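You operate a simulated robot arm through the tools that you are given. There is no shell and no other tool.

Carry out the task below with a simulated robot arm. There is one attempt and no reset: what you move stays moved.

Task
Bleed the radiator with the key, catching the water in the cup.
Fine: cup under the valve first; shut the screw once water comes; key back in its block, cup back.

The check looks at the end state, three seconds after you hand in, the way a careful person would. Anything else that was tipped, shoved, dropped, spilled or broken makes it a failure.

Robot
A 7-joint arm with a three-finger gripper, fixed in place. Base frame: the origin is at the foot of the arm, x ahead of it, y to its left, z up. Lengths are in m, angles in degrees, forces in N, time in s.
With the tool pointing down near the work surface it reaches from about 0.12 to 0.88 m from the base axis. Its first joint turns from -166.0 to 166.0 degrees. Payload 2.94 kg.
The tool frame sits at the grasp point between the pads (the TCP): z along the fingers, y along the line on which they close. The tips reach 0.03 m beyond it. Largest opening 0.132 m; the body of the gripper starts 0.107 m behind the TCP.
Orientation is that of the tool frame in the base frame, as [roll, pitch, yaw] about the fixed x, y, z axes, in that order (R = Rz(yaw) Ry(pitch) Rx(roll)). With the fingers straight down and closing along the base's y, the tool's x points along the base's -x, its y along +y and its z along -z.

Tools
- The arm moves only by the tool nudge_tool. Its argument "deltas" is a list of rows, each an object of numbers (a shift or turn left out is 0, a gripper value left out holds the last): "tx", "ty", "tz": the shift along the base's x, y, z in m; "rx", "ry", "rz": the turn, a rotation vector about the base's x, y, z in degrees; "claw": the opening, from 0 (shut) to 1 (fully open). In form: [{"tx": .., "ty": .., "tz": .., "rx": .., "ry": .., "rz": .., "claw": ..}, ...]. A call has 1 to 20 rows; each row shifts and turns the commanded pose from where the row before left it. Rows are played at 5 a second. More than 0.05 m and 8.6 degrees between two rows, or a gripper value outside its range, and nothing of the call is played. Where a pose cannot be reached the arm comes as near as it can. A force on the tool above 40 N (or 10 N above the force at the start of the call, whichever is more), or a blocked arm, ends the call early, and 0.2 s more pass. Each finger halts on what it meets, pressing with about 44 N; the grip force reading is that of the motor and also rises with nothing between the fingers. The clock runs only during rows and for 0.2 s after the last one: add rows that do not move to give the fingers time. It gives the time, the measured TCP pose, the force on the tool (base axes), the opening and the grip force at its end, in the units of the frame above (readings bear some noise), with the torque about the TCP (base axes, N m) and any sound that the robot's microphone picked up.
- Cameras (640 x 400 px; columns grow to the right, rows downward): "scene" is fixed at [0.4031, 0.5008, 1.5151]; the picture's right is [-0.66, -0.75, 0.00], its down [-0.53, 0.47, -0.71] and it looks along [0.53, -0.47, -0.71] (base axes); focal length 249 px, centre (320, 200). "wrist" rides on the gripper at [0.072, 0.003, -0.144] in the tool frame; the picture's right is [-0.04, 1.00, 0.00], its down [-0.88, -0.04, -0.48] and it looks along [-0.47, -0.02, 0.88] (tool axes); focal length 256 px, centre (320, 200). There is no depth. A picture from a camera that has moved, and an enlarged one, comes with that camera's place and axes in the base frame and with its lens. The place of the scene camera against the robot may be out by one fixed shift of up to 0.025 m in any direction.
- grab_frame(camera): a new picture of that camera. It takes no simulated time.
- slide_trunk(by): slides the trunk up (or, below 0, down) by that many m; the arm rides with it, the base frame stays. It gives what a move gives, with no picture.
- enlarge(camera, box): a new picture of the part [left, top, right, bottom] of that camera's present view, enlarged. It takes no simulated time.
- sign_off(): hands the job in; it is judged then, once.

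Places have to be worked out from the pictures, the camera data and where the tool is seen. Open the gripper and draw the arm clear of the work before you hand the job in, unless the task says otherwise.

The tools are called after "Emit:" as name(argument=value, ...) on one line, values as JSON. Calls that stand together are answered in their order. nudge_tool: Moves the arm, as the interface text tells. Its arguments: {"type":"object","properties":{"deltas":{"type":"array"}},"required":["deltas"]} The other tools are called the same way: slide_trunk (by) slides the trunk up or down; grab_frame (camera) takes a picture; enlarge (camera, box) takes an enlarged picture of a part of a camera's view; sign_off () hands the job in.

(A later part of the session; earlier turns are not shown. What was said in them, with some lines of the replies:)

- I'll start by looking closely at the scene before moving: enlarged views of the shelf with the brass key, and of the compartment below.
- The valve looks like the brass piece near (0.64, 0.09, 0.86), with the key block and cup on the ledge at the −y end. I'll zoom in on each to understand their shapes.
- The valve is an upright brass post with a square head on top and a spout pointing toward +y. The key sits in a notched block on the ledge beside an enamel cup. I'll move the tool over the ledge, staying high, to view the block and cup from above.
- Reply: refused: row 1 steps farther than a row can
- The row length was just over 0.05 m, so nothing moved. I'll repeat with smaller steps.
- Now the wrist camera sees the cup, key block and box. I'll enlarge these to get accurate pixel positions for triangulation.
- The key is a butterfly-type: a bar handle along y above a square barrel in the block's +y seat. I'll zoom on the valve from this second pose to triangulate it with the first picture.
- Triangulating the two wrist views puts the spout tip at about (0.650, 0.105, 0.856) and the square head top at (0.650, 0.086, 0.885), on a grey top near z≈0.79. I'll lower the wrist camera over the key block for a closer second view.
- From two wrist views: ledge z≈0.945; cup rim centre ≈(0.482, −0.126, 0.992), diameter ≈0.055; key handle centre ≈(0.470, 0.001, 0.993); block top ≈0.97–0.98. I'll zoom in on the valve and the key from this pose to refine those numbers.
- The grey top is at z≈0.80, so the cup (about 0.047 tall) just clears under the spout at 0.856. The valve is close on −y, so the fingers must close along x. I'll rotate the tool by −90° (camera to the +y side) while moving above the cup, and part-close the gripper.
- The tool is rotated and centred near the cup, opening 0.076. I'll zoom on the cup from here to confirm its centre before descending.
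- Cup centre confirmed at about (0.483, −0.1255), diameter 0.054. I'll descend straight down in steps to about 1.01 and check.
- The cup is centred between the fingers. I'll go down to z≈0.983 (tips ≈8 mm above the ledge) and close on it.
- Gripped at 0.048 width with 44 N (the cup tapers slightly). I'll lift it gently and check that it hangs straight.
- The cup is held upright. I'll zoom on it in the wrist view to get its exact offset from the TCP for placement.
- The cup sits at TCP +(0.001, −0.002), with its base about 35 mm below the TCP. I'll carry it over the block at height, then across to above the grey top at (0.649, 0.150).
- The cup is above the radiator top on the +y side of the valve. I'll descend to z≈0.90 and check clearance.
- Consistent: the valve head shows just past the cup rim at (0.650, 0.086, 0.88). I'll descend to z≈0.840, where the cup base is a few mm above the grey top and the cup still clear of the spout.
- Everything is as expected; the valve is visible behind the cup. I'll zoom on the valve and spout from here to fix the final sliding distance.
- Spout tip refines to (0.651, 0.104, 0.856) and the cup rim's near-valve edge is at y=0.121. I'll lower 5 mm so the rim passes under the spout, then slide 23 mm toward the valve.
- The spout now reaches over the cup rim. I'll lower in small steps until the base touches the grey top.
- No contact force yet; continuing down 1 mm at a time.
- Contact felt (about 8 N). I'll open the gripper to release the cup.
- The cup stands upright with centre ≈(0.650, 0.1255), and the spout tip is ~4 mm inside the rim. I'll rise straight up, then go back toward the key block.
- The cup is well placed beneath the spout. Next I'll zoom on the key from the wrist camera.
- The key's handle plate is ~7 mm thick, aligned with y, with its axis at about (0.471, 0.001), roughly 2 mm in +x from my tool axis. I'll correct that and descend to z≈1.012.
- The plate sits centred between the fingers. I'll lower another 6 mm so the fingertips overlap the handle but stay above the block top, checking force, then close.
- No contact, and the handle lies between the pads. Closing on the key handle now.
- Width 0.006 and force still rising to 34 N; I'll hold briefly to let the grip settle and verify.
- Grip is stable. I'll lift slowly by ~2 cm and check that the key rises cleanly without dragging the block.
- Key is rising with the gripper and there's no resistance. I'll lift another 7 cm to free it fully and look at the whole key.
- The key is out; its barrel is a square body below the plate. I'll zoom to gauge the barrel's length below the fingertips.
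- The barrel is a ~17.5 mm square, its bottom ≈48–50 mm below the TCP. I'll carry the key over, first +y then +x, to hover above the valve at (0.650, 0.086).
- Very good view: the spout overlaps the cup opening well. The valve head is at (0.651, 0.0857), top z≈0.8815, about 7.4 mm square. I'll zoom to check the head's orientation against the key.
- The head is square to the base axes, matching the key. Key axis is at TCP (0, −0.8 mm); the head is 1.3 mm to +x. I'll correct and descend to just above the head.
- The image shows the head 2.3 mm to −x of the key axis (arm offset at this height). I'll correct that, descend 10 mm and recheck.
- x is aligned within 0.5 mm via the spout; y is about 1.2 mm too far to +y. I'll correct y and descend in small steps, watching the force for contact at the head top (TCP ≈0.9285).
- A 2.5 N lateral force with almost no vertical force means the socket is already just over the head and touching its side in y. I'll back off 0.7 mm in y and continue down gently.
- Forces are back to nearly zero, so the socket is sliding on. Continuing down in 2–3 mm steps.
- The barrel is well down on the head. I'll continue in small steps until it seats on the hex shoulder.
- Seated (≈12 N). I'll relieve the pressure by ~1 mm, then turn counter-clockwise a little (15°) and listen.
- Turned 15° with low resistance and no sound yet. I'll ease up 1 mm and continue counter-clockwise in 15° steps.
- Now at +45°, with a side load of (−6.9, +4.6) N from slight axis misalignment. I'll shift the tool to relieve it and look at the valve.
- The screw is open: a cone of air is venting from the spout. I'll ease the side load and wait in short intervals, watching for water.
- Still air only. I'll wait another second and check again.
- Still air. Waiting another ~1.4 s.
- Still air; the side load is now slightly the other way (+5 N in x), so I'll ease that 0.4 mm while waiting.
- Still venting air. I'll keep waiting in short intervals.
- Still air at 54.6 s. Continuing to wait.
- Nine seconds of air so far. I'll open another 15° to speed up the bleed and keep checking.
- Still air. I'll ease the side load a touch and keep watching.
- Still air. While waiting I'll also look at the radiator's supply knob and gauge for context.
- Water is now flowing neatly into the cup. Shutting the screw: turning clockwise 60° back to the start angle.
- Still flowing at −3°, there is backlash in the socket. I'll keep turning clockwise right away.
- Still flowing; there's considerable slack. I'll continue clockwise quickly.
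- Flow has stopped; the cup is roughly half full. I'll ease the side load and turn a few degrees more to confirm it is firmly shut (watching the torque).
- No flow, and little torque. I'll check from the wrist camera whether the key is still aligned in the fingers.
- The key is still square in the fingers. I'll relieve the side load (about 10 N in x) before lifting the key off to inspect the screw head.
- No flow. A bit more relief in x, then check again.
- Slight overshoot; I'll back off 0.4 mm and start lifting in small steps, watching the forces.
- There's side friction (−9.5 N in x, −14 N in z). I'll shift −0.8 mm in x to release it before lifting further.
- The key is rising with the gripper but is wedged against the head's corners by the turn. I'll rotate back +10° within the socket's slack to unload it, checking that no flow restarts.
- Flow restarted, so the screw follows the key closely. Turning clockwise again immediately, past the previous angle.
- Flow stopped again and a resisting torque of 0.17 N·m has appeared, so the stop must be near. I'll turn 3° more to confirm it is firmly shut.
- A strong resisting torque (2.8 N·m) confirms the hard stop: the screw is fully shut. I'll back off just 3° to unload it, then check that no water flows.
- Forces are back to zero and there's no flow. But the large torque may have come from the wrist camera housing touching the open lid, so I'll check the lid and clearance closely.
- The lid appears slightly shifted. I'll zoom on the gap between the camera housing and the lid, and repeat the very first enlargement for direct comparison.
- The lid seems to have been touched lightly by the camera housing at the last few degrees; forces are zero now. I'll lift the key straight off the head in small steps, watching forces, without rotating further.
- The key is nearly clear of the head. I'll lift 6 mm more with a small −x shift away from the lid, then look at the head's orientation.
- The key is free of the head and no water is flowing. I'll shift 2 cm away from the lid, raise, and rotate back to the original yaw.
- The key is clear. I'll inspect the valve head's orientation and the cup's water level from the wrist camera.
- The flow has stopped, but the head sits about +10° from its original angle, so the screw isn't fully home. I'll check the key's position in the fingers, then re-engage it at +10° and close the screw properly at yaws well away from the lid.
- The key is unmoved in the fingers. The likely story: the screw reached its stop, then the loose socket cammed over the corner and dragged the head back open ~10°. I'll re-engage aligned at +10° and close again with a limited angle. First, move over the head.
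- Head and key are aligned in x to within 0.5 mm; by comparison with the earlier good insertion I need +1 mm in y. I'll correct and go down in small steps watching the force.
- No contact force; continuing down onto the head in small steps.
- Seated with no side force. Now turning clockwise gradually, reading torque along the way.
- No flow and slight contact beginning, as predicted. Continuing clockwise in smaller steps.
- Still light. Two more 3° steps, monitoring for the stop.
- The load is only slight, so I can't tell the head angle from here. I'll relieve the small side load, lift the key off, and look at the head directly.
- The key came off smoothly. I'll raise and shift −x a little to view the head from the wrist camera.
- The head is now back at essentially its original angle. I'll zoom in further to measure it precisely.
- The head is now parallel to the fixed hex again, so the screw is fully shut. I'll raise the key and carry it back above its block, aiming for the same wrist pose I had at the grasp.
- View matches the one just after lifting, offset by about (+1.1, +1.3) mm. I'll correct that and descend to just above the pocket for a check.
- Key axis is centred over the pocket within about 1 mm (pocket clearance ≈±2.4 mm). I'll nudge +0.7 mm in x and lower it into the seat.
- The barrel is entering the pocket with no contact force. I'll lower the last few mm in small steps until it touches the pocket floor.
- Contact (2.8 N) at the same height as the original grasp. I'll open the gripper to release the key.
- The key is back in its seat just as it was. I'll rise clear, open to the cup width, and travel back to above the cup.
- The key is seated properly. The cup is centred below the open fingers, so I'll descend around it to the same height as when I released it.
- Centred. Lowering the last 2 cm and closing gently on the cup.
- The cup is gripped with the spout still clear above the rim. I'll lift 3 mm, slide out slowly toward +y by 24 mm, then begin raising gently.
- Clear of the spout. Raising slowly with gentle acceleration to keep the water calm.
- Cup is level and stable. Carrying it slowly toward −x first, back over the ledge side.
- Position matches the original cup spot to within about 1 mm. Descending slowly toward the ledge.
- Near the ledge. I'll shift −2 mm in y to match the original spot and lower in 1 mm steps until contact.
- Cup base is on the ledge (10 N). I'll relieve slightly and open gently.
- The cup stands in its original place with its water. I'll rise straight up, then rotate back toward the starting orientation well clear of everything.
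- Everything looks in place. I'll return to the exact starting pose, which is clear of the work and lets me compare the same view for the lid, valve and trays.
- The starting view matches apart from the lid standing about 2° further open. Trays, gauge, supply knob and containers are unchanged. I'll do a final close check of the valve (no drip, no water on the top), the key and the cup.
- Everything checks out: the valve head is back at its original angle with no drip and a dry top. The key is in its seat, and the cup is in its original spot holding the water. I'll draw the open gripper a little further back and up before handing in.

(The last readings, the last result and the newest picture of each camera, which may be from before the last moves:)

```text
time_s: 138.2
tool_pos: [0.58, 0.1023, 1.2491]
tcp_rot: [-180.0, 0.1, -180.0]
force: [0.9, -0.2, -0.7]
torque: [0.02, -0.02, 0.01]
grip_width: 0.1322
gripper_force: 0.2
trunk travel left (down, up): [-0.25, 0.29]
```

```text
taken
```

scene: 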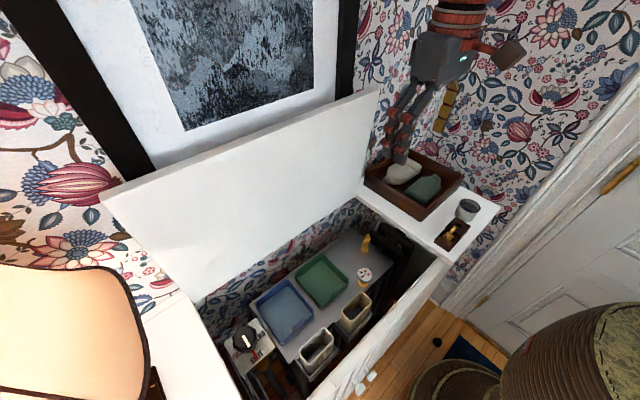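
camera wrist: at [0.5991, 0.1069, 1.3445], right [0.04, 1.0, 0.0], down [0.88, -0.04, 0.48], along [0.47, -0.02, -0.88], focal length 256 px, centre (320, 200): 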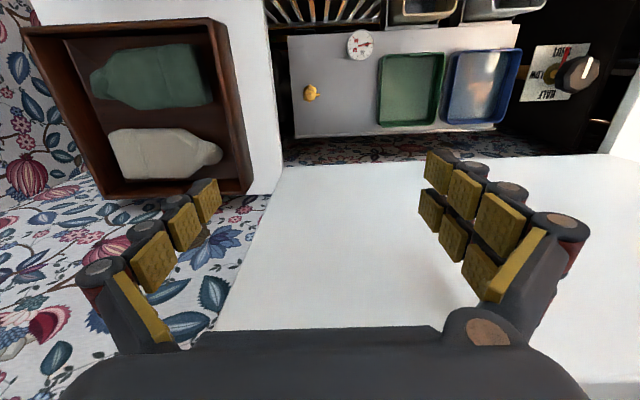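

The arm is clear with the gripper open. The screw is shut, the key is in its block and the cup is back with the bled water. Handing in the job.

Emit:
sign_off()

```text
The job is handed in.
```

I bled the radiator and handed the job in. One thing isn't as I found it: the open lid now stands about 2–3° further back, because the wrist camera housing bumped it while I was closing the screw.

- **Bleeding:** With the cup under the spout, I opened the screw. It vented air for about 13 seconds, then water ran into the cup, filling it roughly halfway.
- **Shutting the screw:** This took more than one try. The key's socket fits loosely and slipped on the screw head. Water briefly started flowing again, and when I lifted the key off, the screw was still about 10° from shut. I refitted the key and turned the screw back to its original angle. At the final check the spout wasn't dripping and the radiator top was dry.
- **Key and cup:** The key is back in its seat in the block. The cup is back in its original spot with the water in it, and I saw no spills.
- **Everything else:** The trays, gauge, supply knob, containers and the box of bags look unchanged. The gripper is open and the arm is clear of the work.

I didn't try to move the lid back, because there isn't much room between it and the wall for the gripper.
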